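You operate a simulated robot arm through the tools that you are given. There is no shell and no other tool. Be economical: measure what you need, move in short steps, check, and stop when the job is done.

The job below is to be done with a simulated robot arm. You get a single attempt, and the scene is never put back.

## Task
Wipe the drip, then draw base to 100 ml in the yellow cup.
Fine: blue rag, into the black tray after; cup under the twin dispenser's white paddle; the other cup stays empty.

It is judged by the outcome, as a careful person would: the job done as asked, and still so three seconds after it is handed in. It fails if anything else is knocked over, pushed out of place, dropped, spilled or broken.

## Robot
A 7-joint arm with a two-finger parallel gripper, fixed in place. Base frame: the origin is at the foot of the arm, x ahead of it, y to its left, z up; the work surface is at about z = 880. Lengths are in mm, angles in rad, forces in N, time in s.
With the tool pointing down near the work surface it reaches from about 300 to 700 mm from the base axis. Its first joint turns from -1.152 to 1.152 rad. Payload 1.57 kg.
The TCP is the grasp point between the finger pads, 30 mm short of the fingertips. In the tool frame z runs along the fingers and y along their closing line. Largest opening 110 mm; finger width 24, thickness 12; the body of the gripper, 48 by 112 mm, starts 78 mm behind the TCP.
Orientation is that of the tool frame in the base frame, as a unit quaternion [w, x, y, z]. With the fingers straight down and closing along the base's y, the tool's x points along the base's -x, its y along +y and its z along -z.

## Interface
- The arm moves only by the tool drive_tool. Its argument "plan" is a list that holds one entry, the list of rows, each a list of 7 numbers: the shift along the tool's x, y, z in units of 20 mm (1.0 is 20 mm), then the turn, a rotation vector about the tool's x, y, z in units of 8 degrees (1.0 is 8 degrees), then the gripper command, from -1 (shut) to 1 (fully open), values between in proportion. In form: [[[x, y, z, ax, ay, az, gripper], ...]]. A call has 1 to 10 rows; each row shifts and turns the commanded pose from where the row before left it, along the tool's axes as they then stand. A call with a number of a shift or a turn outside -1 to 1 is refused whole. Each row takes 0.2 s and may step no farther than 50 mm and 0.15 rad from the row before; otherwise, or with a gripper value out of range, the whole call is refused. A pose out of reach is approached as far as the arm can. The call stops where the force on the tool passes 50 N (or 10 N more than at its start, if that is more) or the arm is blocked; 0.2 s more then pass. Each finger travels about 108 mm/s and halts on what it meets, pressing with about 31 N; the grip force reading is that of the motor and also rises with nothing between the fingers. The clock runs only during rows and for 0.2 s after the last one: add rows that do not move to give the fingers time. It gives the time, the measured TCP pose, the force on the tool (base axes), the opening and the grip force at its end, in the units of the frame above (readings bear some noise), with the torque about the TCP (base axes, N m) and any sound that the robot's microphone picked up.
- Cameras (640 x 400 px; columns grow to the right, rows downward): "scene" is fixed at [179.1, -408.9, 1400.7]; the picture's right is [0.58, -0.81, 0.00], its down [-0.49, -0.35, -0.80] and it looks along [0.65, 0.47, -0.60] (base axes); focal length 250 px, centre (320, 200). "wrist" rides on the gripper at [70, 16, -141] in the tool frame; the picture's right is [-0.23, 0.97, 0.00], its down [-0.86, -0.20, -0.48] and it looks along [-0.47, -0.11, 0.88] (tool axes); focal length 222 px, centre (320, 200). There is no depth. A picture from a camera that has moved, and an enlarged one, comes with that camera's place and axes in the base frame and with its lens.
- grab_frame(camera): a new picture of that camera. The clock stands still meanwhile.
- enlarge(camera, box): a new picture of the part [left, top, right, bottom] of that camera's present view, enlarged. The clock stands still meanwhile.
- finish_job(): hands the job in; it is judged then, once.

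Go step by step. Nothing tells you positions but the pictures and the camera data: compare them with the known pose of the tool, close in by small moves and look again before you grip or let go. The budget is 120 turns and 64 pictures, counting those below and the enlarged ones. Unless the task says otherwise, let go and move clear before handing in, and close with one line.

The tools are called after "Request:" as name(argument=value, ...) on one line, values as JSON. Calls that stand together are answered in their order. drive_tool: Moves the arm, as the interface text tells. Its arguments: {"type":"object","properties":{"plan":{"type":"array"}},"required":["plan"]} The other tools are called the same way: grab_frame (camera) takes a picture; enlarge (camera, box) takes an enlarged picture of a part of a camera's view; finish_job () hands the job in.

At the start:

```text
clock: 0.0
position: [405.0, -131.3, 1249.3]
orientation: [0.001, -0.001, 1.0, 0.0]
wrist_force: [-0.7, 0.0, 0.3]
wrist_torque: [0.0, -0.04, -0.02]
finger_gap: 110.3
grip_force: 0.0
```

scene: 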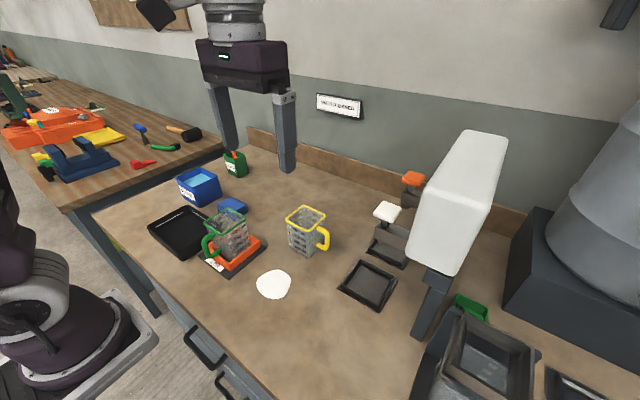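
wrist: 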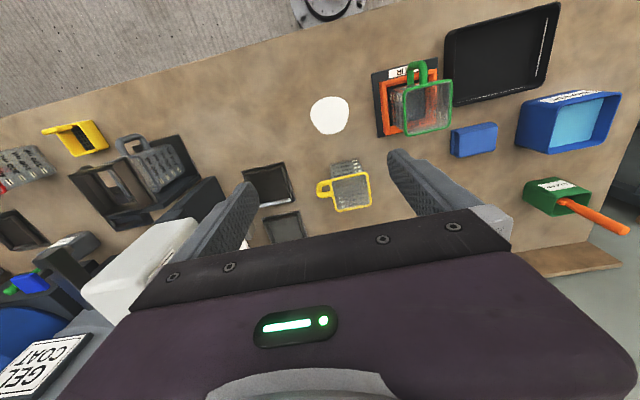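

I see the drip (white puddle), a blue rag or sponge by the black tray, yellow and green cups, and a dispenser with white and orange paddles. I'll take closer pictures first.

Request:
enlarge(camera="scene", box=[140, 140, 340, 310])

Request:
enlarge(camera="scene", box=[320, 120, 560, 320])

Request:
enlarge(camera="wrist", box=[220, 60, 640, 260])

Request:
enlarge(camera="wrist", box=[0, 110, 330, 370])

```text
2.35 times, centred on (240, 225) of scene
camera zoom: at [179.1, -408.9, 1400.7], right [0.58, -0.81, 0.0], down [-0.49, -0.35, -0.8], along [0.65, 0.47, -0.6], focal length 588 px, centre (508, 141)
```

zoom: 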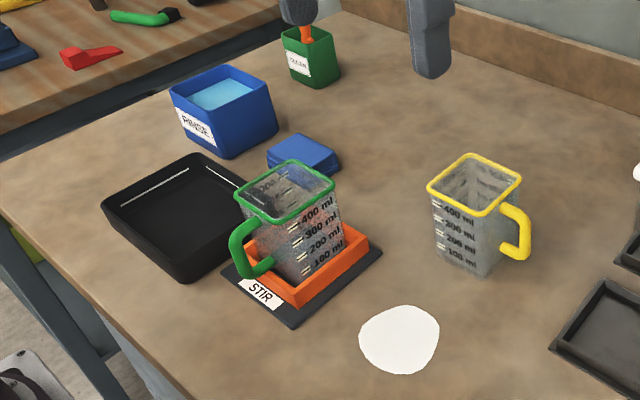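

```text
2.00 times, centred on (440, 220) of scene
camera zoom: at [179.1, -408.9, 1400.7], right [0.58, -0.81, 0.0], down [-0.49, -0.35, -0.8], along [0.65, 0.47, -0.6], focal length 500 px, centre (80, 160)
```

zoom: 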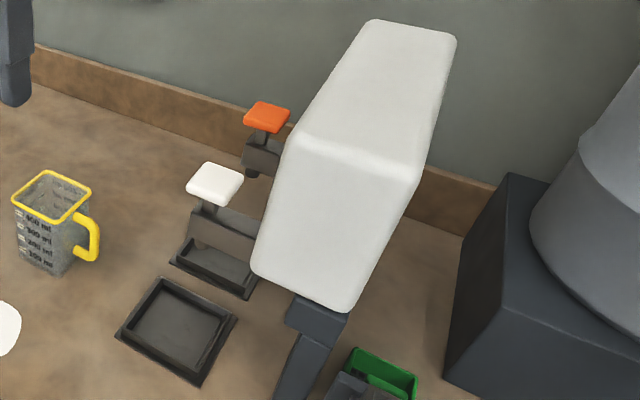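

```text
1.52 times, centred on (430, 160) of wrist
camera zoom: at [335.4, -115.7, 1391.2], right [0.23, 0.97, 0.0], down [0.86, -0.2, 0.48], along [0.47, -0.11, -0.88], focal length 338 px, centre (152, 261)
```

zoom: 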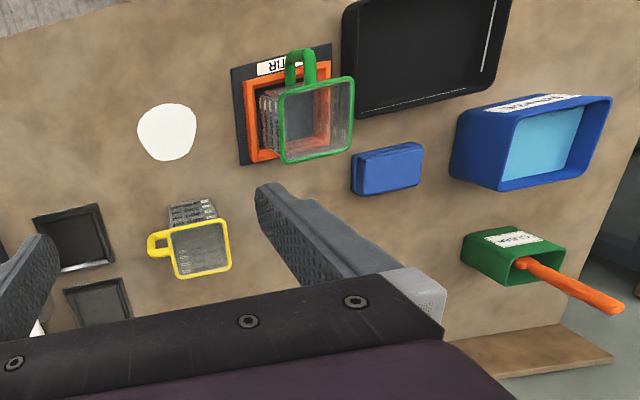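

```text
1.54 times, centred on (165, 240) of wrist
camera zoom: at [335.4, -115.7, 1391.2], right [0.23, 0.97, 0.0], down [0.86, -0.2, 0.48], along [0.47, -0.11, -0.88], focal length 342 px, centre (558, 138)
```

zoom: 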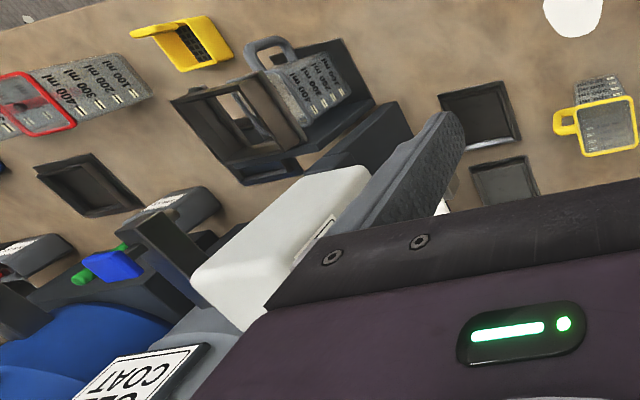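

The drip is at about (406,-112) and the blue rag at about (530,189). The dispenser is partly hidden, so I'll move the wrist camera to look at it from the front.

Request:
drive_tool(plan=[[[0.4, -1, 0, 0, 0, 0, 1], [0.4, -1, 0, 0, 0, 0, 1], [0.4, -1, 0, 0, 0, 0, 1], [0.4, -1, 0, 0, 0, 0, 1], [0.4, -1, 0, 0, 0, 0, 1], [0.4, -1, 0, 0, 0, 0, 1], [0, 0, 0, 0, -1, 0, 1], [0, 0, 0, 0, -1, 0, 1], [0, 0, 0, 0, -1, 0, 1], [0, 0, 0, 0, -1, 0, 1]]])

Request:
grab_frame(camera="wrist")

Request:
grab_frame(camera="scene")

```text
clock: 2.2
position: [358.0, -251.8, 1249.8]
orientation: [0.276, 0.0, 0.961, 0.0]
wrist_force: [0.6, -0.1, 0.2]
wrist_torque: [0.03, -0.01, -0.01]
finger_gap: 110.0
grip_force: 0.1
```

```text
57 pictures are left
camera wrist: at [222.8, -235.7, 1332.3], right [0.19, 0.97, 0.12], down [0.47, -0.2, 0.86], along [0.86, -0.11, -0.5], focal length 222 px, centre (320, 200)
```

wrist: 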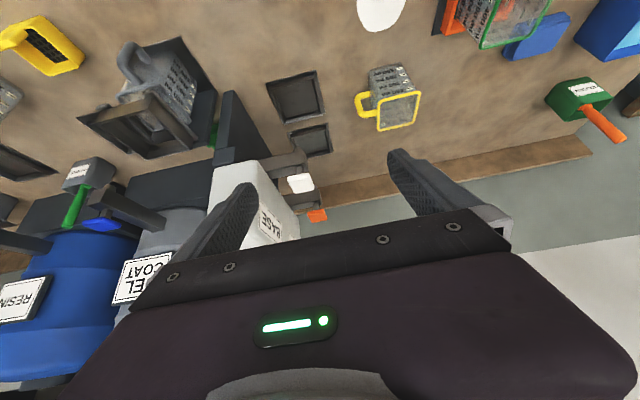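

```text
56 pictures are left
```

scene: 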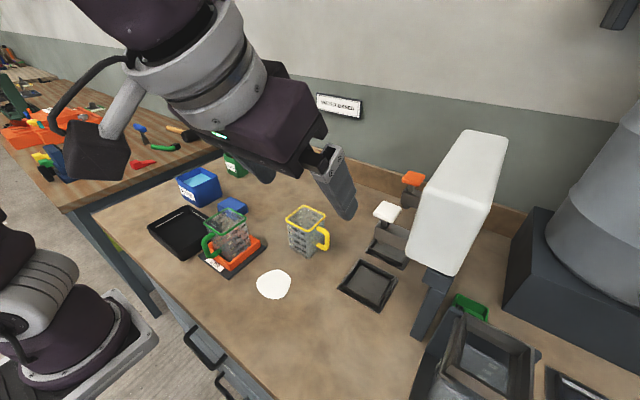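

The white tank carries a BASE label and both paddles stick out of its side. I'll enlarge that area.

Request:
enlarge(camera="wrist", box=[200, 60, 430, 250])

Request:
enlarge(camera="scene", box=[330, 150, 480, 320])

```text
2.11 times, centred on (315, 155) of wrist
camera zoom: at [222.8, -235.7, 1332.3], right [0.19, 0.97, 0.12], down [0.47, -0.2, 0.86], along [0.86, -0.11, -0.5], focal length 468 px, centre (330, 295)
```

zoom: 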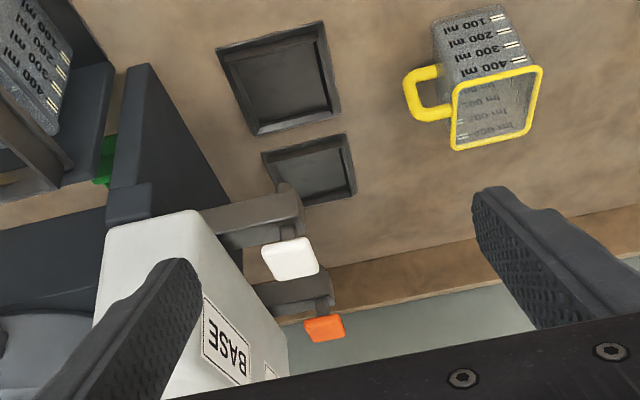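

```text
2.35 times, centred on (405, 235) of scene
camera zoom: at [179.1, -408.9, 1400.7], right [0.58, -0.81, 0.0], down [-0.49, -0.35, -0.8], along [0.65, 0.47, -0.6], focal length 588 px, centre (120, 118)
```

zoom: 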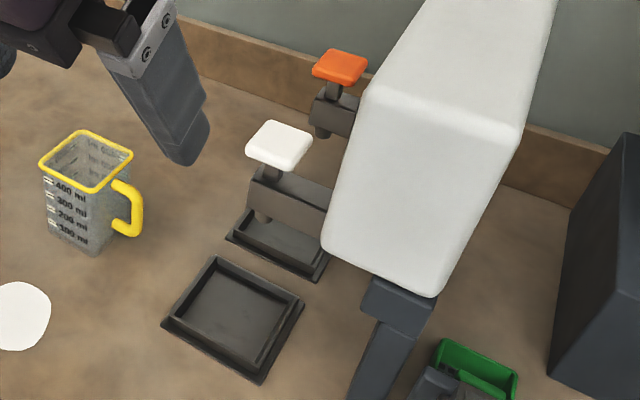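

White paddle is at about (531,-303,1113), with its nozzle at about (534,-300,1032) above a tray at (532,-292). The yellow cup is at (541,-105), about 112 tall with the handle toward -y. The rag comes first, so I'll straighten the tool and head that way.

Request:
drive_tool(plan=[[[0, 0, 0, 0, 1, 0, 1], [0, 0, 0, 0, 1, 0, 1], [0, 0, 0, 0, 1, 0, 1], [0, 0, 0, 0, 1, 0, 1], [-0.4, 1, 0, 0, 0, 0, 1], [-0.4, 1, 0, 0, 0, 0, 1], [-0.4, 1, 0, 0, 0, 0, 1], [-0.4, 1, 0, 0, 0, 0, 1], [-0.4, 1, 0, 0, 0, 0, 1], [-0.4, 1, 0, 0, 0, 0, 1]]])

Request:
drive_tool(plan=[[[-0.4, 1, 0, 0, 0, -1, 1], [-0.535, 0.935, 0, 0, 0, -1, 1], [-0.66, 0.851, 0, 0, 0, -1, 1], [-0.772, 0.751, 0, 0, 0, -1, 1], [-0.869, 0.636, 0, 0, 0, -1, 1], [-0.949, 0.509, 0, 0, 0, -1, 1], [-1, 0.372, 0, 0, 0, -1, 1], [-1, 0.228, 0, 0, 0, -1, 1], [-1, 0.079, 0, 0, 0, -1, 1], [-1, -0.071, 0, 0, 0, -1, 1]]])

Request:
drive_tool(plan=[[[-1, -0.2, 0.5, 0, 0, -1, 1], [-1, -0.4, 1, 0, 0, -0.25, 1], [-1, -0.4, 1, 0, 0, 0, 1], [-1, -0.4, 1, 0, 0, 0, 1], [-0.7, -0.2, 1, 0, 0, 0, 1], [0, 0, 1, 0, 0, 0, 1]]])

Request:
grab_frame(camera="wrist")

```text
clock: 4.4
position: [404.3, -131.1, 1249.5]
orientation: [0.0, 0.001, 1.0, 0.0]
wrist_force: [-0.7, -0.9, 0.2]
wrist_torque: [-0.03, -0.01, 0.0]
finger_gap: 110.0
grip_force: 0.1
```

```text
clock: 6.6
position: [483.2, 65.3, 1250.5]
orientation: [0.0, -0.644, 0.765, 0.001]
wrist_force: [-0.2, -0.6, 0.7]
wrist_torque: [-0.01, -0.03, -0.02]
finger_gap: 110.1
grip_force: 0.0
```

```text
clock: 8.0
position: [519.9, 156.2, 1139.7]
orientation: [0.0, 0.707, -0.707, 0.0]
wrist_force: [-1.1, 0.6, -0.1]
wrist_torque: [0.04, 0.0, 0.0]
finger_gap: 109.9
grip_force: 0.0
```

```text
53 pictures are left
camera wrist: at [503.1, 86.9, 1280.6], right [-0.97, 0.23, 0.0], down [0.2, 0.86, 0.48], along [0.11, 0.47, -0.88], focal length 222 px, centre (320, 200)
```

wrist: 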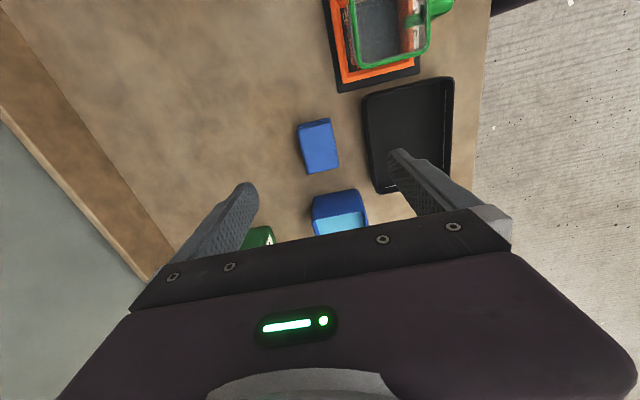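

The rag is at (528,187), 52 mm along x and 85 mm along y. I'll move over it and go down part way.

Request:
drive_tool(plan=[[[-0.77, -0.21, 1, 0, 0, 0, 0.45], [-0.77, -0.21, 1, 0, 0, 0, 0.45], [0, 0, 1, 0, 0, 0, 0.45], [0, 0, 1, 0, 0, 0, 0.45], [0, 0, 1, 0, 0, 0, 0.45], [0, 0, 1, 0, 0, 0, 0.45], [0, 0, 1, 0, 0, 0, 0.45], [0, 0, 1, 0, 0, 0, 0.45], [0, 0, 1, 0, 0, 0, 0.45], [0, 0, 0.75, 0, 0, 0, 0.45]]])

Request:
grab_frame(camera="wrist")

Request:
enlarge(camera="scene", box=[160, 130, 310, 270])

```text
clock: 10.2
position: [527.4, 188.8, 945.7]
orientation: [0.0, 0.708, -0.706, 0.0]
wrist_force: [-0.1, 0.2, -1.1]
wrist_torque: [0.02, 0.0, -0.05]
finger_gap: 79.6
grip_force: 0.0
```

```text
52 pictures are left
camera wrist: at [511.0, 118.2, 1085.8], right [-0.97, 0.23, 0.0], down [0.2, 0.86, 0.48], along [0.11, 0.47, -0.88], focal length 222 px, centre (320, 200)
```

wrist: 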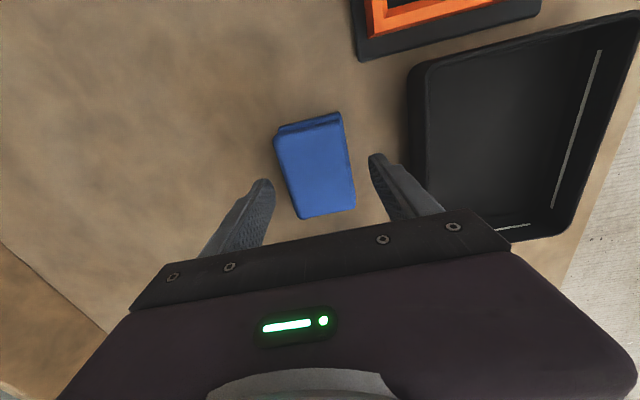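

```text
2.86 times, centred on (235, 200) of scene
camera zoom: at [179.1, -408.9, 1400.7], right [0.58, -0.81, 0.0], down [-0.49, -0.35, -0.8], along [0.65, 0.47, -0.6], focal length 714 px, centre (563, 200)
```

zoom: 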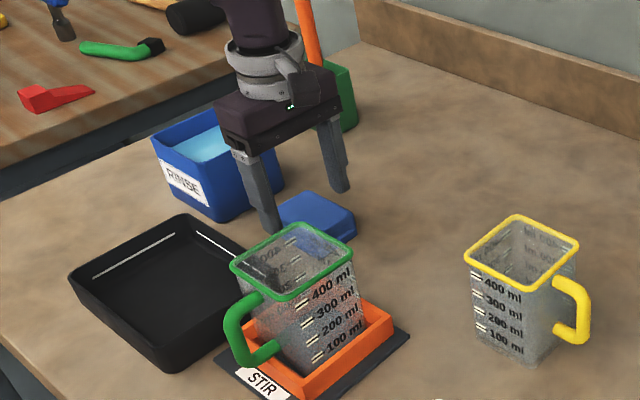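

The rag lies between the fingers. I'll lower to about 914 and grip it.

Request:
drive_tool(plan=[[[0.1, -0.05, 0.8, 0, 0, 0, 0.45], [0, 0, 0.75, 0, 0, 0, 0.45], [0, 0, 0, 0, 0, 0, 0.45], [0, 0, 0, 0, 0, 0, -1], [0, 0, 0, 0, 0, 0, -1], [0, 0, 0, 0, 0, 0, -1], [0, 0, 0, 0, 0, 0, -1]]])

Request:
grab_frame(camera="wrist")

```text
clock: 11.8
position: [528.9, 185.5, 913.9]
orientation: [0.0, 0.707, -0.707, 0.0]
wrist_force: [-0.2, -0.5, 0.0]
wrist_torque: [0.0, 0.0, 0.0]
finger_gap: 58.5
grip_force: 31.1
```

```text
50 pictures are left
camera wrist: at [512.0, 115.9, 1055.0], right [-0.97, 0.23, 0.0], down [0.2, 0.86, 0.48], along [0.11, 0.47, -0.88], focal length 222 px, centre (320, 200)
```

wrist: 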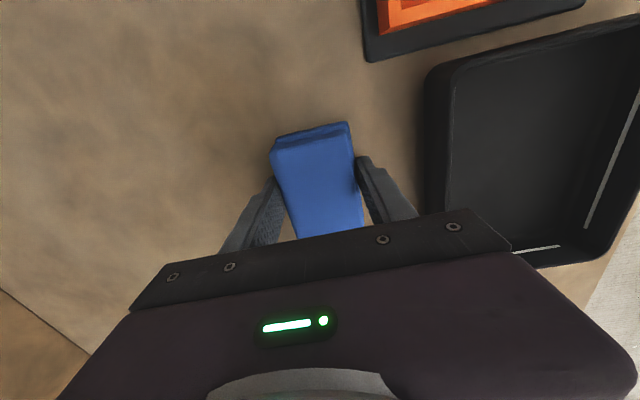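

The rag is gripped at 58 mm. I'll lift it and carry it high over to the drip.

Request:
drive_tool(plan=[[[0, 0, -0.5, 0, 0, 0, -1], [0, 0, -1, 0, 0, 0, -1], [0, 0, -1, 0, 0, 0, -1], [0, 0, -1, 0, 0, 0, -1], [0, 0, -1, 0, 0, 0, -1], [0, 0, -1, 0, 0, 0, -1], [0, 0, -1, 0, 0, 0, -1], [0, 0, -1, 0, 0, 0, -1], [0, 0, -1, 0, 0, 0, -1], [1, 0.4, -0.5, 0, 0, 0, -1]]])

Request:
drive_tool(plan=[[[1, 0.4, 0, 0, 0, 0, -1], [1, 0.4, 0, 0, 0, 0, -1], [1, 0.4, 0, 0, 0, 0, -1], [1, 0.4, 0, 0, 0, 0, -1], [1, 0.4, 0, 0, 0, 0, -1], [1, 0.4, 0, 0, 0, 0, -1], [1, 0.4, 0, 0, 0, 0, -1], [1, 0.4, 0, 0, 0, 0, -1], [1, 0.4, 0, 0, 0, 0, -1], [1, 0.4, 0, 0, 0, 0, -1]]])

Request:
drive_tool(plan=[[[1, 0.4, 0, 0, 0, 0, -1], [1, 0.4, 0, 0, 0, 0, -1], [0.9, 0.6, 0.5, 0, 0, 0, -1], [0.9, 0.6, 1, 0, 0, 0, -1], [0, 0, 1, 0, 0, 0, -1]]])

Request:
grab_frame(camera="scene")

Request:
grab_frame(camera="wrist")

```text
clock: 14.0
position: [521.0, 167.1, 1094.7]
orientation: [0.0, 0.708, -0.707, 0.0]
wrist_force: [0.2, -0.5, -0.7]
wrist_torque: [-0.02, 0.0, 0.0]
finger_gap: 59.0
grip_force: 30.9
```

```text
clock: 16.2
position: [441.2, -34.0, 1093.8]
orientation: [0.001, 0.707, -0.707, 0.0]
wrist_force: [-0.1, 0.6, -0.2]
wrist_torque: [0.02, 0.01, -0.02]
finger_gap: 59.0
grip_force: 30.7
```

```text
clock: 17.4
position: [400.9, -109.2, 1043.0]
orientation: [0.0, 0.707, -0.707, 0.001]
wrist_force: [0.1, 0.7, -0.6]
wrist_torque: [0.0, -0.02, 0.04]
finger_gap: 58.6
grip_force: 31.0
```

```text
49 pictures are left
```

scene: 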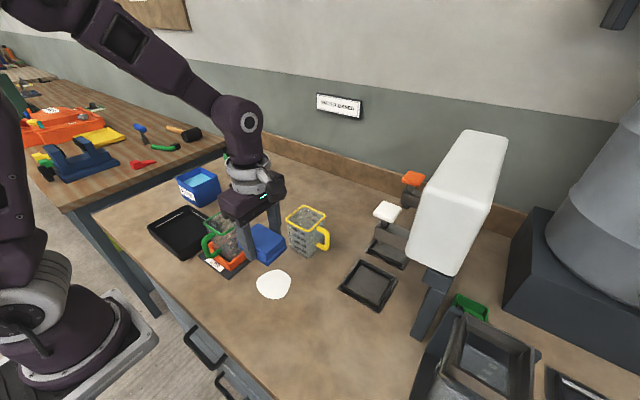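

```text
48 pictures are left
camera wrist: at [384.6, -180.1, 1185.2], right [-0.97, 0.23, 0.0], down [0.2, 0.86, 0.48], along [0.11, 0.47, -0.88], focal length 222 px, centre (320, 200)
```

wrist: 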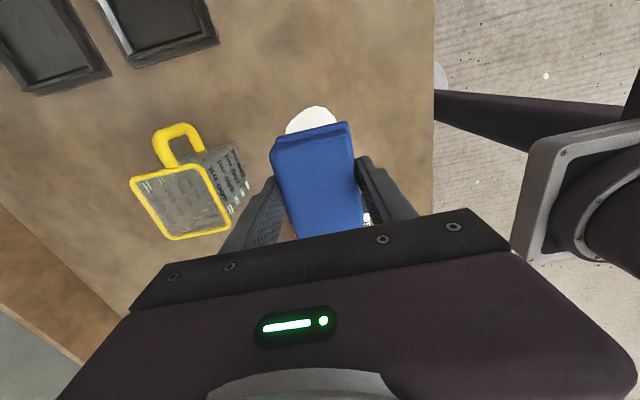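

The rag is above the drip. I'll lower it to the table.

Request:
drive_tool(plan=[[[0, 0, 1, 0, 0, 0, -1], [0, 0, 1, 0, 0, 0, -1], [0, 0, 1, 0, 0, 0, -1], [0, 0, 1, 0, 0, 0, -1], [0, 0, 1, 0, 0, 0, -1], [0, 0, 1, 0, 0, 0, -1], [0, 0, 0.4, 0, 0, 0, -1], [0, 0, 0.1, 0, 0, 0, -1]]])

```text
clock: 19.2
position: [401.7, -109.6, 912.8]
orientation: [0.0, 0.707, -0.707, 0.0]
wrist_force: [-1.5, 0.1, 7.8]
wrist_torque: [0.23, 0.07, -0.03]
finger_gap: 59.0
grip_force: 31.5
```

Light contact at about 8 N. I'll wipe in overlapping lanes.

Request:
drive_tool(plan=[[[0.6, -0.8, 0, 0, 0, 0, -1], [0.6, -0.8, 0, 0, 0, 0, -1], [0, 1, 0, 0, 0, 0, -1], [0, 1, 0, 0, 0, 0, -1], [0, 1, 0, 0, 0, 0, -1], [0, 1, 0, 0, 0, 0, -1], [-0.8, 0, 0, 0, 0, 0, -1], [-0.8, 0, 0, 0, 0, 0, -1], [-0.8, -1, 0, 0, 0, 0, -1], [0, -1, 0, 0, 0, 0, -1]]])

Request:
drive_tool(plan=[[[0, -1, 0, 0, 0, 0, -1], [0, -1, 0, 0, 0, 0, -1], [0.6, 0, 0, 0, 0, 0, -1], [0.6, 0.5, 0, 0, 0, 0, -1], [0, 1, 0, 0, 0, 0, -1], [0, 1, 0, 0, 0, 0, -1], [0, 1, 0, 0, 0, 0, -1], [0, -1, 0, 0, 0, 0, -1], [0, -1, 0, 0, 0, 0, -1]]])

Request:
drive_tool(plan=[[[0, 0, -0.5, 0, 0, 0, -1], [0, 0, -1, 0, 0, 0, -1], [0, 0, -1, 0, 0, 0, -1], [0, 0, -1, 0, 0, 0, -1], [0, 0, -1, 0, 0, 0, -1], [0, 0, -1, 0, 0, 0, -1], [0, 0, -1, 0, 0, 0, -1], [-1, 0, -1, 0, 0, 0, -1], [-1, 0, -1, 0, 0, 0, -1], [-1, 0, -1, 0, 0, 0, -1]]])

Request:
grab_frame(camera="scene")

Request:
grab_frame(camera="wrist")

```text
clock: 21.4
position: [393.1, -84.6, 912.7]
orientation: [0.0, -0.707, 0.707, 0.0]
wrist_force: [0.0, 0.2, -0.1]
wrist_torque: [-0.03, -0.02, -0.01]
finger_gap: 58.8
grip_force: 31.4
```

```text
clock: 23.4
position: [404.2, -109.5, 914.5]
orientation: [0.0, 0.708, -0.706, 0.0]
wrist_force: [0.6, 1.0, 0.0]
wrist_torque: [0.04, 0.0, -0.03]
finger_gap: 58.7
grip_force: 31.1
```

```text
clock: 25.6
position: [403.1, -49.7, 1103.3]
orientation: [0.0, 0.707, -0.707, 0.0]
wrist_force: [0.6, -0.2, 0.1]
wrist_torque: [-0.02, 0.01, 0.01]
finger_gap: 58.8
grip_force: 30.9
```

```text
47 pictures are left
```

scene: 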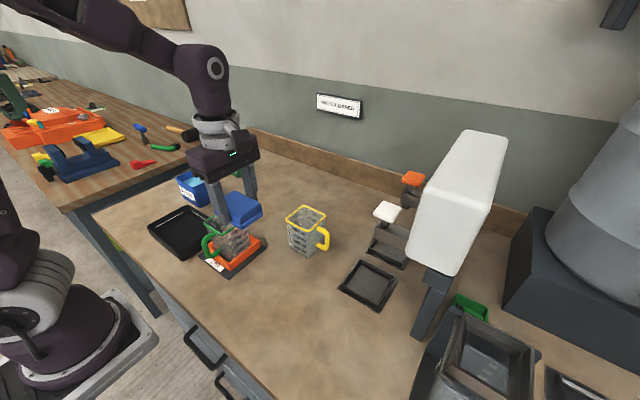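

```text
46 pictures are left
camera wrist: at [387.0, -119.8, 1244.7], right [-0.97, 0.23, 0.0], down [0.2, 0.85, 0.48], along [0.11, 0.47, -0.88], focal length 222 px, centre (320, 200)
```

wrist: 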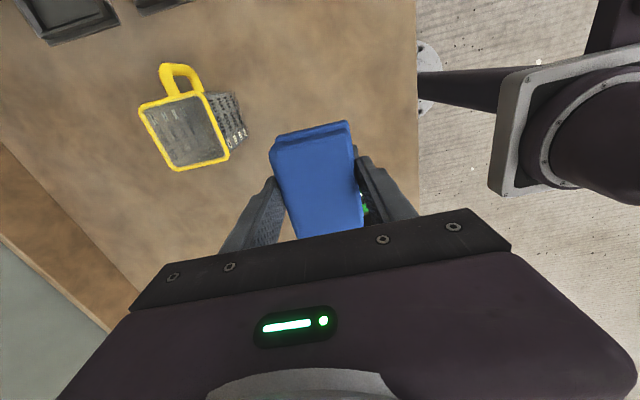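

The drip looks gone. I'll carry the rag over the black tray.

Request:
drive_tool(plan=[[[-1, 0.1, 0, 0, 0, 0, -1], [-1, 0.1, 0, 0, 0, 0, -1], [-1, 0.1, 0, 0, 0, 0, -1], [-1, 0.1, 0, 0, 0, 0, -1], [-1, 0.1, 0, 0, 0, 0, -1], [-1, 0.1, 0, 0, 0, 0, -1], [-1, 0.1, 0, 0, 0, 0, -1], [-1, 0.1, 0, 0, 0, 0, -1], [-1, 0.1, 0, 0, 0, 0, -1], [-1, 0, 0, 0, 0, 0, -1]]])

Request:
drive_tool(plan=[[[-1, 0, 0, 0, 0, 0, -1], [-1, 0, 0, 0, 0, 0, -1], [-1, 0, 0, 0, 0, 0, -1], [-0.7, 0, 0, 0, 0, 0, -1]]])

Request:
grab_frame(camera="wrist")

Request:
enlarge(camera="scene", box=[130, 160, 330, 310])

```text
clock: 27.8
position: [384.6, 149.6, 1103.6]
orientation: [0.0, -0.707, 0.707, 0.001]
wrist_force: [0.4, 0.2, -0.1]
wrist_torque: [-0.03, 0.03, 0.03]
finger_gap: 58.8
grip_force: 30.7
```

```text
clock: 28.8
position: [385.0, 224.5, 1103.2]
orientation: [0.0, -0.707, 0.707, 0.0]
wrist_force: [0.2, -0.5, -0.9]
wrist_torque: [-0.02, 0.04, 0.01]
finger_gap: 59.1
grip_force: 31.4
```

```text
45 pictures are left
camera wrist: at [368.5, 154.5, 1245.1], right [-0.97, 0.23, 0.0], down [0.2, 0.86, 0.48], along [0.11, 0.47, -0.88], focal length 222 px, centre (320, 200)
```

wrist: 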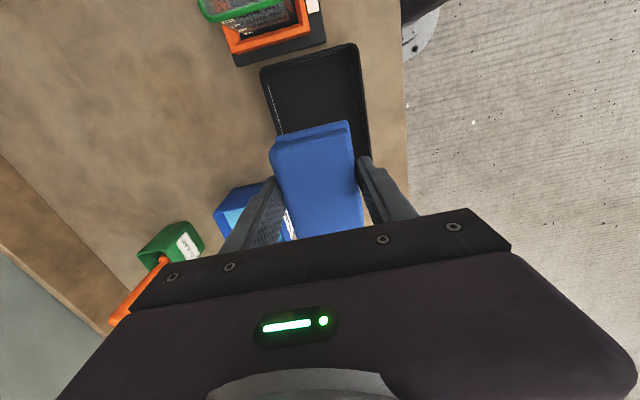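

```text
2.67 times, centred on (230, 235) of scene
camera zoom: at [179.1, -408.9, 1400.7], right [0.58, -0.81, 0.0], down [-0.49, -0.35, -0.8], along [0.65, 0.47, -0.6], focal length 666 px, centre (560, 107)
```

zoom: 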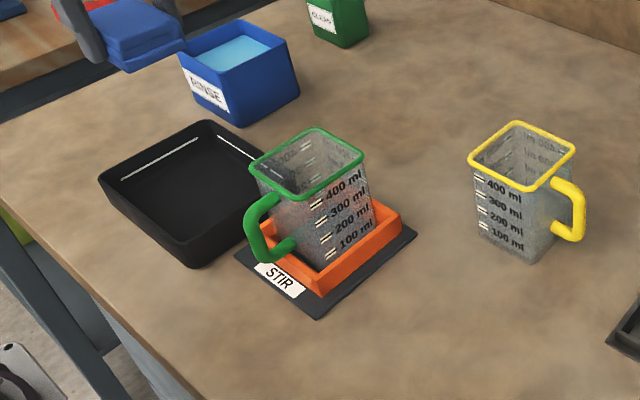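

No trace of the drip remains. The tray spans about x 319–440 and y 138–293, so I'll lower the rag at (380,216).

Request:
drive_tool(plan=[[[0.4, 0.25, 1, 0, 0, 0, -1], [0, 0, 1, 0, 0, 0, -1], [0, 0, 1, 0, 0, 0, -1], [0, 0, 1, 0, 0, 0, -1], [0, 0, 1, 0, 0, 0, -1], [0, 0, 1, 0, 0, 0, -1], [0, 0, 1, 0, 0, 0, -1], [0, 0, 1, 0, 0, 0, -1]]])

Request:
enlarge(camera="scene", box=[130, 160, 330, 310])

Request:
grab_frame(camera="wrist")

```text
clock: 30.6
position: [379.4, 216.3, 944.9]
orientation: [-0.001, 0.708, -0.706, 0.0]
wrist_force: [-1.0, 0.4, -0.1]
wrist_torque: [-0.05, 0.02, 0.01]
finger_gap: 58.6
grip_force: 31.4
```

```text
2.67 times, centred on (230, 235) of scene
camera zoom: at [179.1, -408.9, 1400.7], right [0.58, -0.81, 0.0], down [-0.49, -0.35, -0.8], along [0.65, 0.47, -0.6], focal length 666 px, centre (560, 107)
```

zoom: 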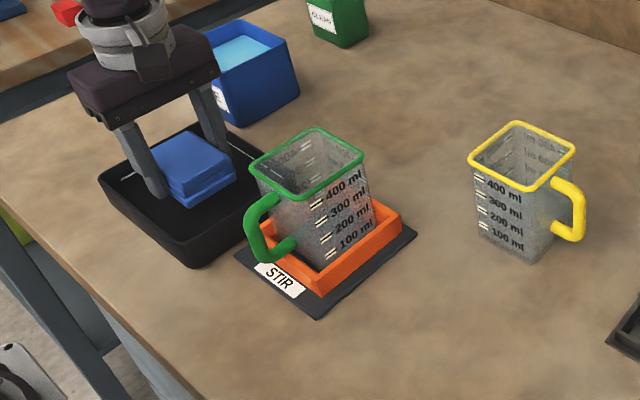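

```text
42 pictures are left
camera wrist: at [363.8, 146.5, 1084.8], right [-0.97, 0.23, 0.0], down [0.2, 0.85, 0.48], along [0.11, 0.47, -0.88], focal length 222 px, centre (320, 200)
```

wrist: 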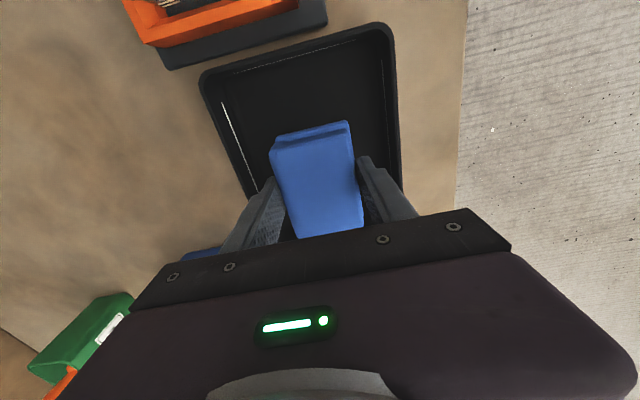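

The rag is inside the tray. I'll lower the rest of the way, release it and rise.

Request:
drive_tool(plan=[[[0, 0, 0.6, 0, 0, 0, -1], [0, 0, 0.6, 0, 0, 0, -1], [0, 0, 0, 0, 0, 0, -1]]])

Request:
drive_tool(plan=[[[0, 0, 0, 0, 0, 0, 0.3], [0, 0, 0, 0, 0, 0, 0.3], [0, 0, -0.5, 0, 0, 0, 0.3], [0, 0, -1, 0, 0, 0, 0.3], [0, 0, -1, 0, 0, 0, 0.3], [0, 0, -1, 0, 0, 0, 0.3], [0, 0, -1, 0, 0, 0, 0.3], [0, 0, -1, 0, 0, 0, 0.3], [0, 0, -1, 0, 0, 0, 0.3], [0, 0, -1, 0, 0, 0, 0.3]]])

Request:
grab_frame(camera="wrist")

```text
clock: 31.4
position: [380.2, 216.4, 919.7]
orientation: [0.0, -0.707, 0.707, 0.0]
wrist_force: [0.4, -0.6, -0.1]
wrist_torque: [0.0, -0.02, 0.0]
finger_gap: 58.9
grip_force: 31.1
```

```text
clock: 33.6
position: [380.7, 216.5, 1070.1]
orientation: [0.001, 0.707, -0.707, 0.0]
wrist_force: [-1.3, 0.0, 0.2]
wrist_torque: [0.0, -0.01, -0.01]
finger_gap: 71.7
grip_force: 0.1
```

```text
41 pictures are left
camera wrist: at [363.1, 145.9, 1210.9], right [-0.97, 0.23, 0.0], down [0.2, 0.85, 0.48], along [0.11, 0.47, -0.88], focal length 222 px, centre (320, 200)
```

wrist: 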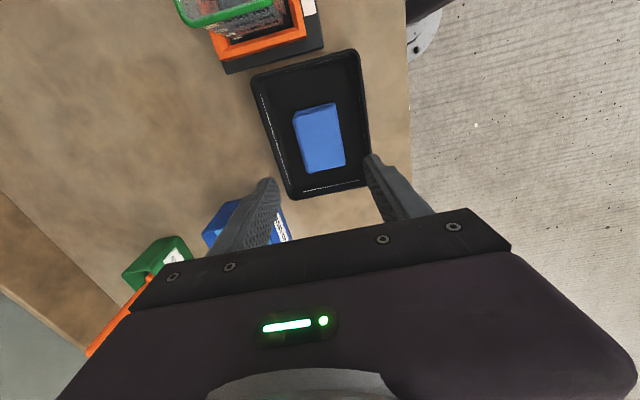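

The rag rests flat in the black tray. Next I'll go above the yellow cup's handle.

Request:
drive_tool(plan=[[[1, -0.4, -1, 0, 0, 0, 0.3], [1, -0.4, -1, 0, 0, 0, 0.3], [1, -0.4, -1, 0, 0, 0, 0.3], [1, -0.4, 0, 0, 0, 0, 0.3], [1, -0.4, 0, 0, 0, 0, 0.3], [1, -0.4, 0, 0, 0, 0, 0.3], [1, -0.4, 0, 0, 0, 0, 0.3], [1, -0.4, 0, 0, 0, 0, 0.3], [1, -0.4, 0, 0, 0, 0, 0.3], [1, -0.4, 0, 0, 0, 0, 0.3]]])

Request:
drive_tool(plan=[[[1, -0.4, 0, 0, 0, 0, 0.3], [1, -0.4, 0, 0, 0, 0, 0.3], [1, -0.4, 0, 0, 0, 0, 0.3], [1, -0.4, 0, 0, 0, 0, 0.3], [1, -0.4, 0, 0, 0, 0, 0.3], [1, -0.4, 0, 0, 0, 0, 0.3], [1, -0.4, 0, 0, 0, 0, 0.3], [1, -0.4, 0, 0, 0, 0, 0.3], [0.7, -0.4, 0, 0, 0, 0, 0.3], [0, -0.4, 0, 0, 0, 0, 0.3]]])

Request:
grab_frame(camera="wrist")

```text
clock: 35.8
position: [461.5, 16.7, 1129.2]
orientation: [0.0, 0.708, -0.706, 0.0]
wrist_force: [-0.2, -1.3, -0.4]
wrist_torque: [-0.01, 0.01, 0.01]
finger_gap: 71.6
grip_force: 0.0
```

```text
clock: 38.0
position: [540.5, -157.0, 1129.8]
orientation: [0.0, 0.708, -0.706, 0.0]
wrist_force: [-0.4, 0.0, -0.3]
wrist_torque: [-0.03, 0.02, 0.03]
finger_gap: 71.6
grip_force: 0.1
```

```text
40 pictures are left
camera wrist: at [523.4, -228.2, 1270.5], right [-0.97, 0.23, 0.0], down [0.2, 0.86, 0.48], along [0.11, 0.47, -0.88], focal length 222 px, centre (320, 200)
```

wrist: 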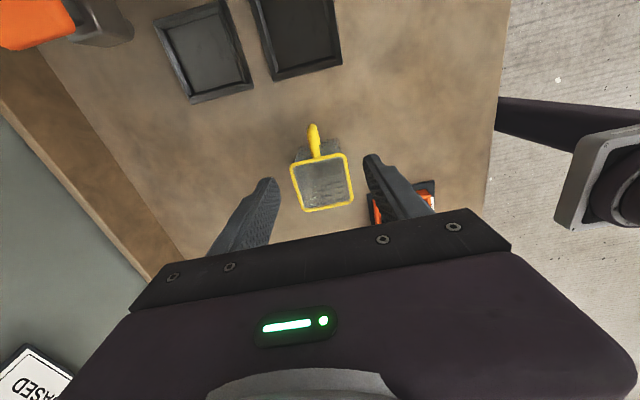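

Request:
enlarge(camera="wrist", box=[150, 0, 400, 220])

```text
1.82 times, centred on (275, 110) of wrist
camera zoom: at [523.4, -228.2, 1270.5], right [-0.97, 0.23, 0.0], down [0.2, 0.86, 0.48], along [0.11, 0.47, -0.88], focal length 404 px, centre (402, 364)
```

zoom: 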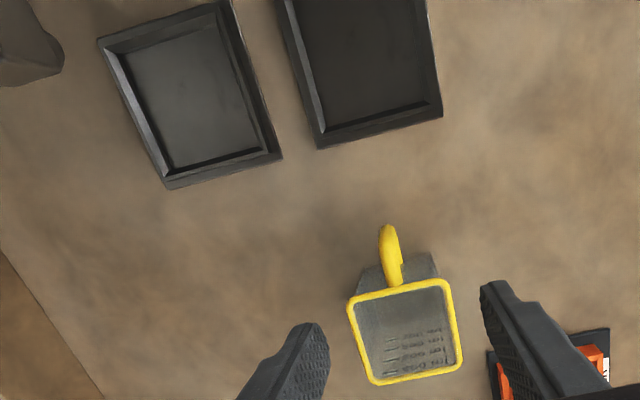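

The handle is at x≈547, from y≈-140 to -175 and z≈900 to 978. I'll line up and come down over it, then look again.

Request:
drive_tool(plan=[[[0.35, -0.3, 1, 0, 0, 0, 0], [0, 0, 1, 0, 0, 0, 0], [0, 0, 1, 0, 0, 0, 0], [0, 0, 1, 0, 0, 0, 0], [0, 0, 1, 0, 0, 0, 0], [0, 0, 0.5, 0, 0, 0, 0]]])

Request:
grab_frame(camera="wrist")

Request:
enlarge(camera="scene", box=[240, 150, 400, 290])

```text
clock: 39.4
position: [546.4, -165.0, 1019.8]
orientation: [0.0, 0.707, -0.707, 0.0]
wrist_force: [0.9, -0.2, 0.4]
wrist_torque: [0.0, 0.0, -0.01]
finger_gap: 54.9
grip_force: 0.2
```

```text
38 pictures are left
camera wrist: at [529.8, -235.0, 1160.9], right [-0.97, 0.23, 0.0], down [0.2, 0.86, 0.48], along [0.11, 0.47, -0.88], focal length 222 px, centre (320, 200)
```

wrist: 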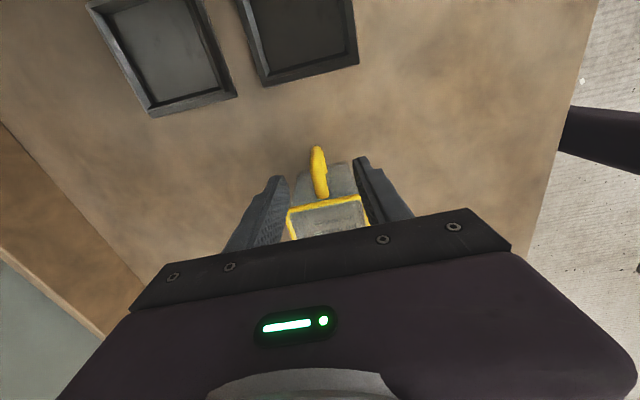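

```text
2.86 times, centred on (320, 220) of scene
camera zoom: at [179.1, -408.9, 1400.7], right [0.58, -0.81, 0.0], down [-0.49, -0.35, -0.8], along [0.65, 0.47, -0.6], focal length 714 px, centre (320, 143)
```

zoom: 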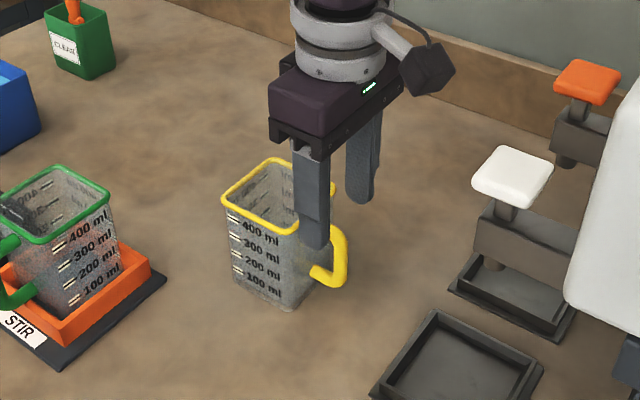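

The handle sits between the open fingers. I'll descend to about z 945 and close on it.

Request:
drive_tool(plan=[[[0.15, 0, 1, 0, 0, 0, 0], [0, 0, 1, 0, 0, 0, 0], [0, 0, 1, 0, 0, 0, 0], [0, 0, 0.75, 0, 0, 0, 0], [0, 0, 0, 0, 0, 0, 0], [0, 0, 0, 0, 0, 0, -0.5], [0, 0, 0, 0, 0, 0, -1], [0, 0, 0, 0, 0, 0, -1], [0, 0, 0, 0, 0, 0, -1]]])

Request:
grab_frame(camera="wrist")

Request:
enlarge(camera="scene", box=[240, 150, 400, 290])

```text
clock: 41.4
position: [546.2, -166.4, 944.8]
orientation: [0.0, 0.707, -0.707, 0.001]
wrist_force: [0.0, -0.2, 0.3]
wrist_torque: [-0.05, -0.01, 0.01]
finger_gap: 12.6
grip_force: 29.9
```

```text
36 pictures are left
camera wrist: at [529.6, -238.0, 1086.2], right [-0.97, 0.23, 0.0], down [0.2, 0.86, 0.48], along [0.11, 0.47, -0.88], focal length 222 px, centre (320, 200)
```

wrist: 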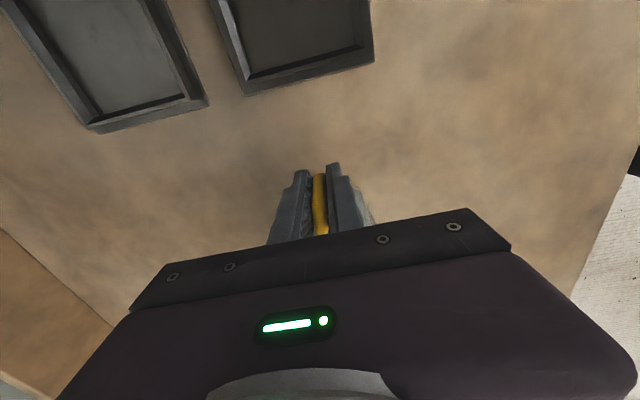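

```text
2.86 times, centred on (320, 220) of scene
camera zoom: at [179.1, -408.9, 1400.7], right [0.58, -0.81, 0.0], down [-0.49, -0.35, -0.8], along [0.65, 0.47, -0.6], focal length 714 px, centre (320, 143)
```

zoom: 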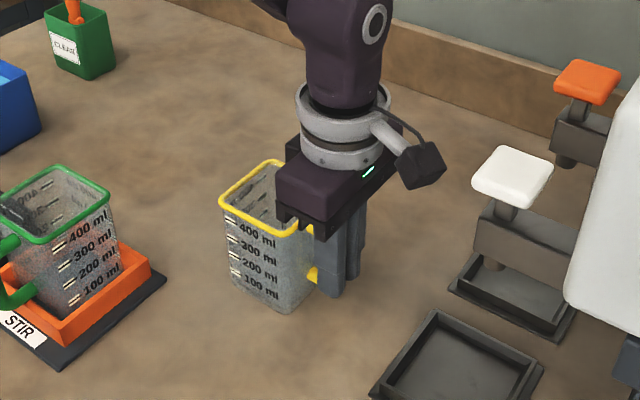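

Gripped at 12.6 mm. I'll lift gently, back off in x and look.

Request:
drive_tool(plan=[[[0, 0, -0.4, 0, 0, 0, -1], [0, 0, -0.6, 0, 0, 0, -1], [0, 0, -1, 0, 0, 0, -1], [0, 0.6, 0, 0, 0, 0, -1], [0, 1, 0, 0, 0, 0, -1], [0, 1, 0, 0, 0, 0, -1], [0, 0.9, 0, 0, 0, 0, -1]]])

Request:
enlarge(camera="scene", box=[220, 150, 400, 310])

```text
clock: 43.0
position: [474.6, -168.7, 985.8]
orientation: [0.001, 0.707, -0.707, 0.0]
wrist_force: [-0.1, 0.9, -0.2]
wrist_torque: [-0.05, -0.01, 0.0]
finger_gap: 12.5
grip_force: 29.7
```

```text
2.50 times, centred on (310, 230) of scene
camera zoom: at [179.2, -408.9, 1400.7], right [0.58, -0.81, 0.0], down [-0.49, -0.35, -0.8], along [0.65, 0.47, -0.6], focal length 624 px, centre (345, 125)
```

zoom: 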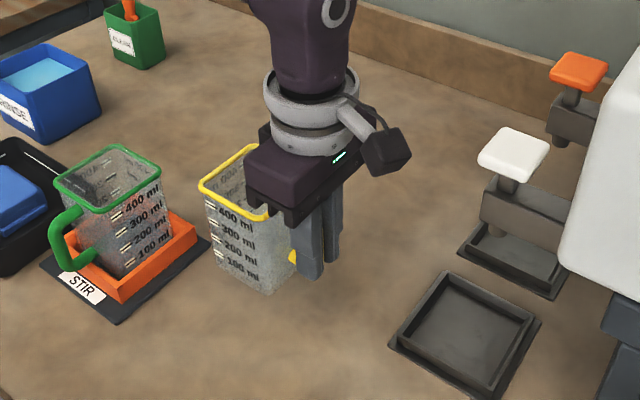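

The cup hangs upright. I'll turn it a quarter so the handle faces the robot.

Request:
drive_tool(plan=[[[0, 0, 0, 0, 0, 1, -1], [0, 0, 0, 0, 0, 1, -1], [0, 0, 0, 0, 0, 1, -1], [0, 0, 0, 0, 0, 1, -1], [0, 0, 0, 0, 0, 1, -1], [0, 0, 0, 0, 0, 1, -1], [0, 0, 0, 0, 0, 1, -1], [0, 0, 0, 0, 0, 1, -1], [0, 0, 0, 0, 0, 1, -1], [0, 0, 0, 0, 0, 1, -1]]])

Request:
drive_tool(plan=[[[0, 0, 0, 0, 0, 1, -1], [0, 0, 0, 0, 0, 0.25, -1], [0, -1, 0, 0, 0, 0, -1], [0, 0, 0, 0, 0, 0, -1]]])

Request:
grab_frame(camera="wrist")

Request:
enlarge(camera="scene", box=[270, 140, 460, 310])

```text
clock: 45.2
position: [475.4, -167.5, 985.4]
orientation: [-0.001, -0.086, 0.996, 0.0]
wrist_force: [-0.1, 0.4, 0.0]
wrist_torque: [-0.03, 0.07, 0.02]
finger_gap: 12.8
grip_force: 29.5
```

```text
clock: 46.2
position: [477.0, -187.3, 984.7]
orientation: [0.001, -0.001, 1.0, 0.0]
wrist_force: [0.1, -0.4, -1.2]
wrist_torque: [-0.03, 0.05, -0.01]
finger_gap: 12.6
grip_force: 29.7
```

```text
33 pictures are left
camera wrist: at [406.4, -172.1, 1126.4], right [0.23, 0.97, 0.0], down [0.85, -0.2, 0.48], along [0.47, -0.11, -0.88], focal length 222 px, centre (320, 200)
```

wrist: 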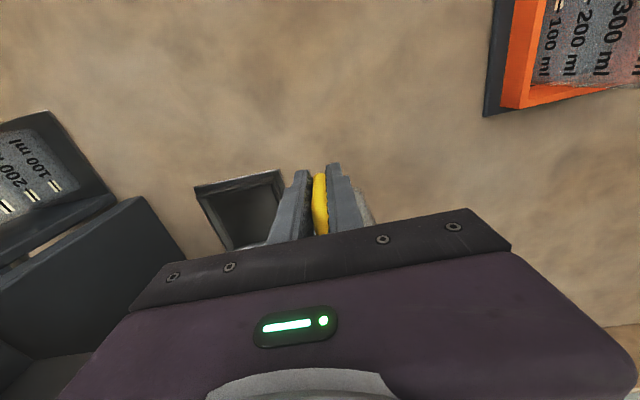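

```text
2.35 times, centred on (365, 225) of scene
camera zoom: at [179.1, -408.9, 1400.7], right [0.58, -0.81, 0.0], down [-0.49, -0.35, -0.8], along [0.65, 0.47, -0.6], focal length 588 px, centre (214, 141)
```

zoom: 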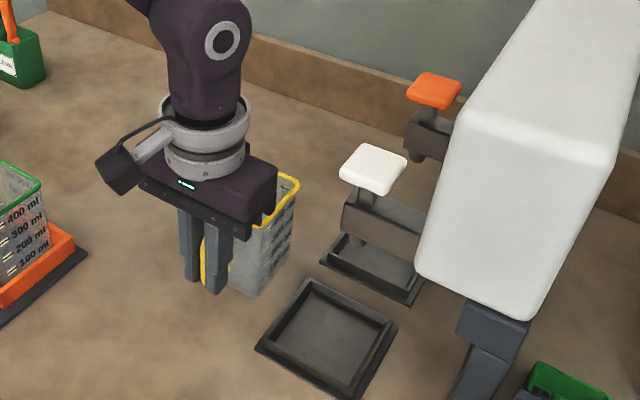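

The handle pointing at the robot would put the flange close to the white paddle. With the handle facing +y there is more room, so I'll back away and turn the cup another quarter.

Request:
drive_tool(plan=[[[0, 1, 0, 0, 0, 0, -1], [0, 1, 0, 0, 0, 0, -1], [0, 0, 0, 0, 0, 1, -1], [0, 0, 0, 0, 0, 1, -1], [0, 0, 0, 0, 0, 1, -1], [0, 0, 0, 0, 0, 1, -1], [0, 0, 0, 0, 0, 1, -1], [0, 0, 0, 0, 0, 1, -1], [0, 0, 0, 0, 0, 1, -1], [0, 0, 0, 0, 0, 1, -1]]])

Request:
drive_tool(plan=[[[0, 0, 0, 0, 0, 1, -1], [0, 0, 0, 0, 0, 1, -1], [0, 0, 0, 0, 0, 1, -1], [0, 0, 0, 0, 0, 0.25, -1], [0, 0, 0, 0, 0, 0, -1]]])

Request:
grab_frame(camera="scene")

```text
clock: 48.4
position: [475.9, -147.5, 984.6]
orientation: [0.0, 0.53, 0.848, 0.001]
wrist_force: [-0.7, 0.0, -0.1]
wrist_torque: [0.04, 0.02, 0.01]
finger_gap: 12.7
grip_force: 29.3
```

```text
clock: 49.6
position: [476.9, -146.9, 985.8]
orientation: [0.0, 0.707, 0.707, 0.0]
wrist_force: [-0.3, 0.0, -0.7]
wrist_torque: [0.03, 0.01, 0.01]
finger_gap: 12.7
grip_force: 30.0
```

```text
31 pictures are left
```

scene: 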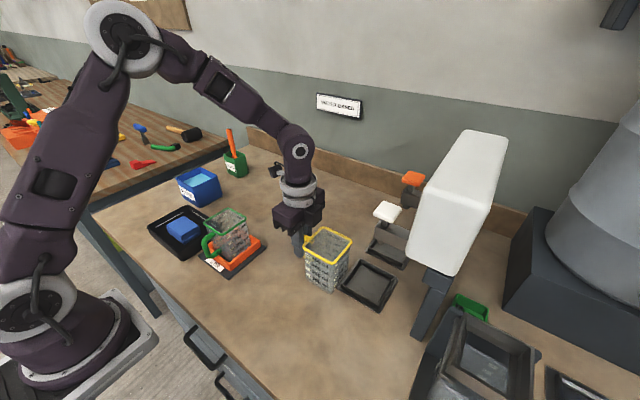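

The cup now faces with its handle toward +y. I'll line up in x with the tray and inspect clearances.

Request:
drive_tool(plan=[[[0, 1, 0, 0, 0, 0, -1], [0, 1, 0, 0, 0, 0, -1], [0, 1, 0, 0, 0, 0, -1], [0, 0.3, 0, 0, 0, 0, -1], [0, 0, 0.6, 0, 0, 0, -1], [0, 0, 0, 0, 0, 0, -1]]])

Request:
enlarge(camera="scene", box=[290, 160, 450, 310])

Request:
grab_frame(camera="wrist")

```text
clock: 51.0
position: [542.9, -148.1, 973.4]
orientation: [0.0, 0.707, 0.707, -0.001]
wrist_force: [0.5, 0.9, -0.3]
wrist_torque: [0.07, 0.01, -0.01]
finger_gap: 12.7
grip_force: 29.6
```

```text
2.67 times, centred on (370, 235) of scene
camera zoom: at [179.2, -408.9, 1400.7], right [0.58, -0.81, 0.0], down [-0.49, -0.35, -0.8], along [0.65, 0.47, -0.6], focal length 666 px, centre (187, 107)
```

zoom: 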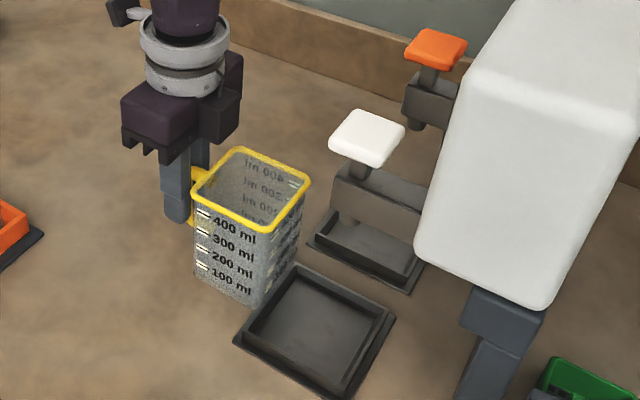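

```text
29 pictures are left
camera wrist: at [558.5, -78.4, 1114.2], right [0.97, -0.23, 0.0], down [-0.2, -0.86, 0.48], along [-0.11, -0.47, -0.88], focal length 222 px, centre (320, 200)
```

wrist: 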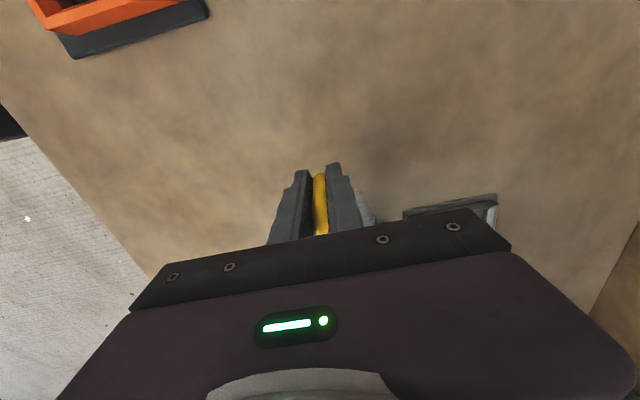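

The cup is in line with the tray. I'll slide part way toward the nozzle, slightly lower, then check.

Request:
drive_tool(plan=[[[-0.6, 0, 0.3, 0, 0, 0, -1], [-0.6, 0, 0.1, 0, 0, 0, -1], [-0.6, 0, 0, 0, 0, 0, -1], [-0.4, 0, 0, 0, 0, 0, -1], [0, 0, 0, 0, 0, 0, -1]]])

Request:
enlarge(camera="scene", box=[300, 180, 430, 300])

```text
clock: 52.2
position: [542.3, -192.1, 965.3]
orientation: [0.001, 0.707, 0.707, 0.0]
wrist_force: [-0.5, 0.1, -1.1]
wrist_torque: [0.0, 0.01, 0.0]
finger_gap: 12.8
grip_force: 29.8
```

```text
3.33 times, centred on (365, 240) of scene
camera zoom: at [179.1, -408.9, 1400.7], right [0.58, -0.81, 0.0], down [-0.49, -0.35, -0.8], along [0.65, 0.47, -0.6], focal length 833 px, centre (170, 67)
```

zoom: 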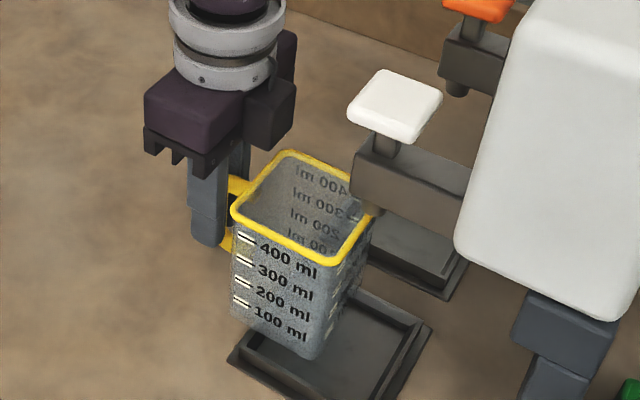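

The rim should pass below the nozzle. I'll lower a bit more for margin, slide in and look.

Request:
drive_tool(plan=[[[0, 0, 0.35, 0, 0, 0, -1], [-0.5, 0, 0, 0, 0, 0, -1], [0, 0, 0, 0, 0, 0, -1]]])

Request:
enlarge(camera="scene", box=[300, 180, 430, 300])

```text
clock: 53.0
position: [542.2, -202.2, 958.8]
orientation: [0.001, 0.707, 0.707, 0.001]
wrist_force: [1.2, 7.0, 18.7]
wrist_torque: [-0.46, 0.22, -0.07]
finger_gap: 12.7
grip_force: 29.9
```

```text
3.33 times, centred on (365, 240) of scene
camera zoom: at [178.9, -408.6, 1400.8], right [0.58, -0.81, 0.0], down [-0.49, -0.35, -0.8], along [0.65, 0.47, -0.6], focal length 833 px, centre (170, 67)
```

zoom: 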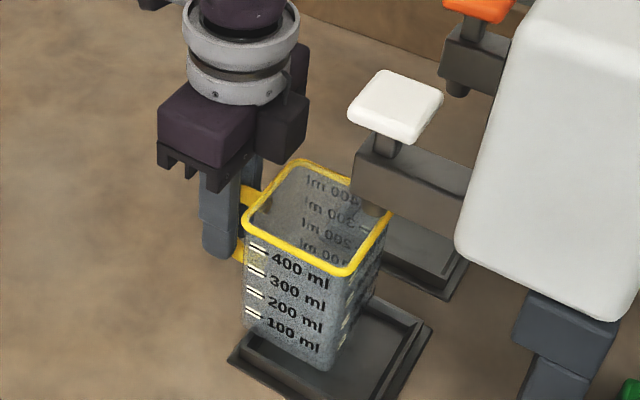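

Upward force of 19 N means the cup touched the tray's lip. I'll raise 4 mm and go on in small steps.

Request:
drive_tool(plan=[[[0, 0, -0.22, 0, 0, 0, -1], [0, 0, 0, 0, 0, 0, -1]]])

Request:
drive_tool(plan=[[[-0.35, 0, 0, 0, 0, 0, -1], [0, 0, 0, 0, 0, 0, -1]]])

Request:
enlarge(camera="scene", box=[310, 190, 410, 290])

```text
clock: 53.6
position: [541.7, -201.7, 962.1]
orientation: [-0.001, 0.707, 0.707, -0.001]
wrist_force: [-0.5, 0.7, -0.6]
wrist_torque: [0.06, -0.02, 0.02]
finger_gap: 12.3
grip_force: 30.0
```

```text
clock: 54.2
position: [541.7, -209.8, 963.0]
orientation: [0.0, 0.707, 0.707, 0.0]
wrist_force: [-0.8, -0.6, -0.4]
wrist_torque: [0.07, 0.0, -0.03]
finger_gap: 12.6
grip_force: 29.6
```

```text
4.00 times, centred on (360, 240) of scene
camera zoom: at [179.1, -408.9, 1400.7], right [0.58, -0.81, 0.0], down [-0.49, -0.35, -0.8], along [0.65, 0.47, -0.6], focal length 999 px, centre (160, 40)
```

zoom: 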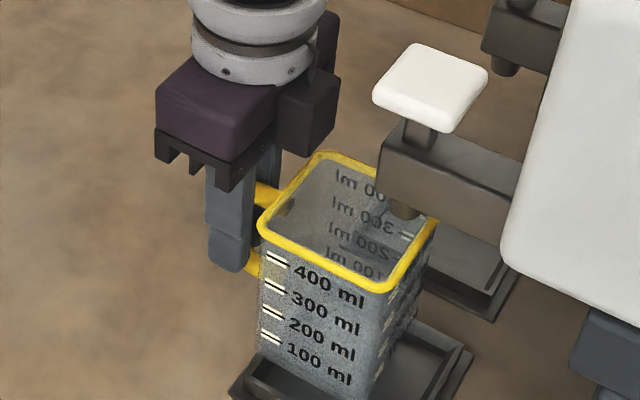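

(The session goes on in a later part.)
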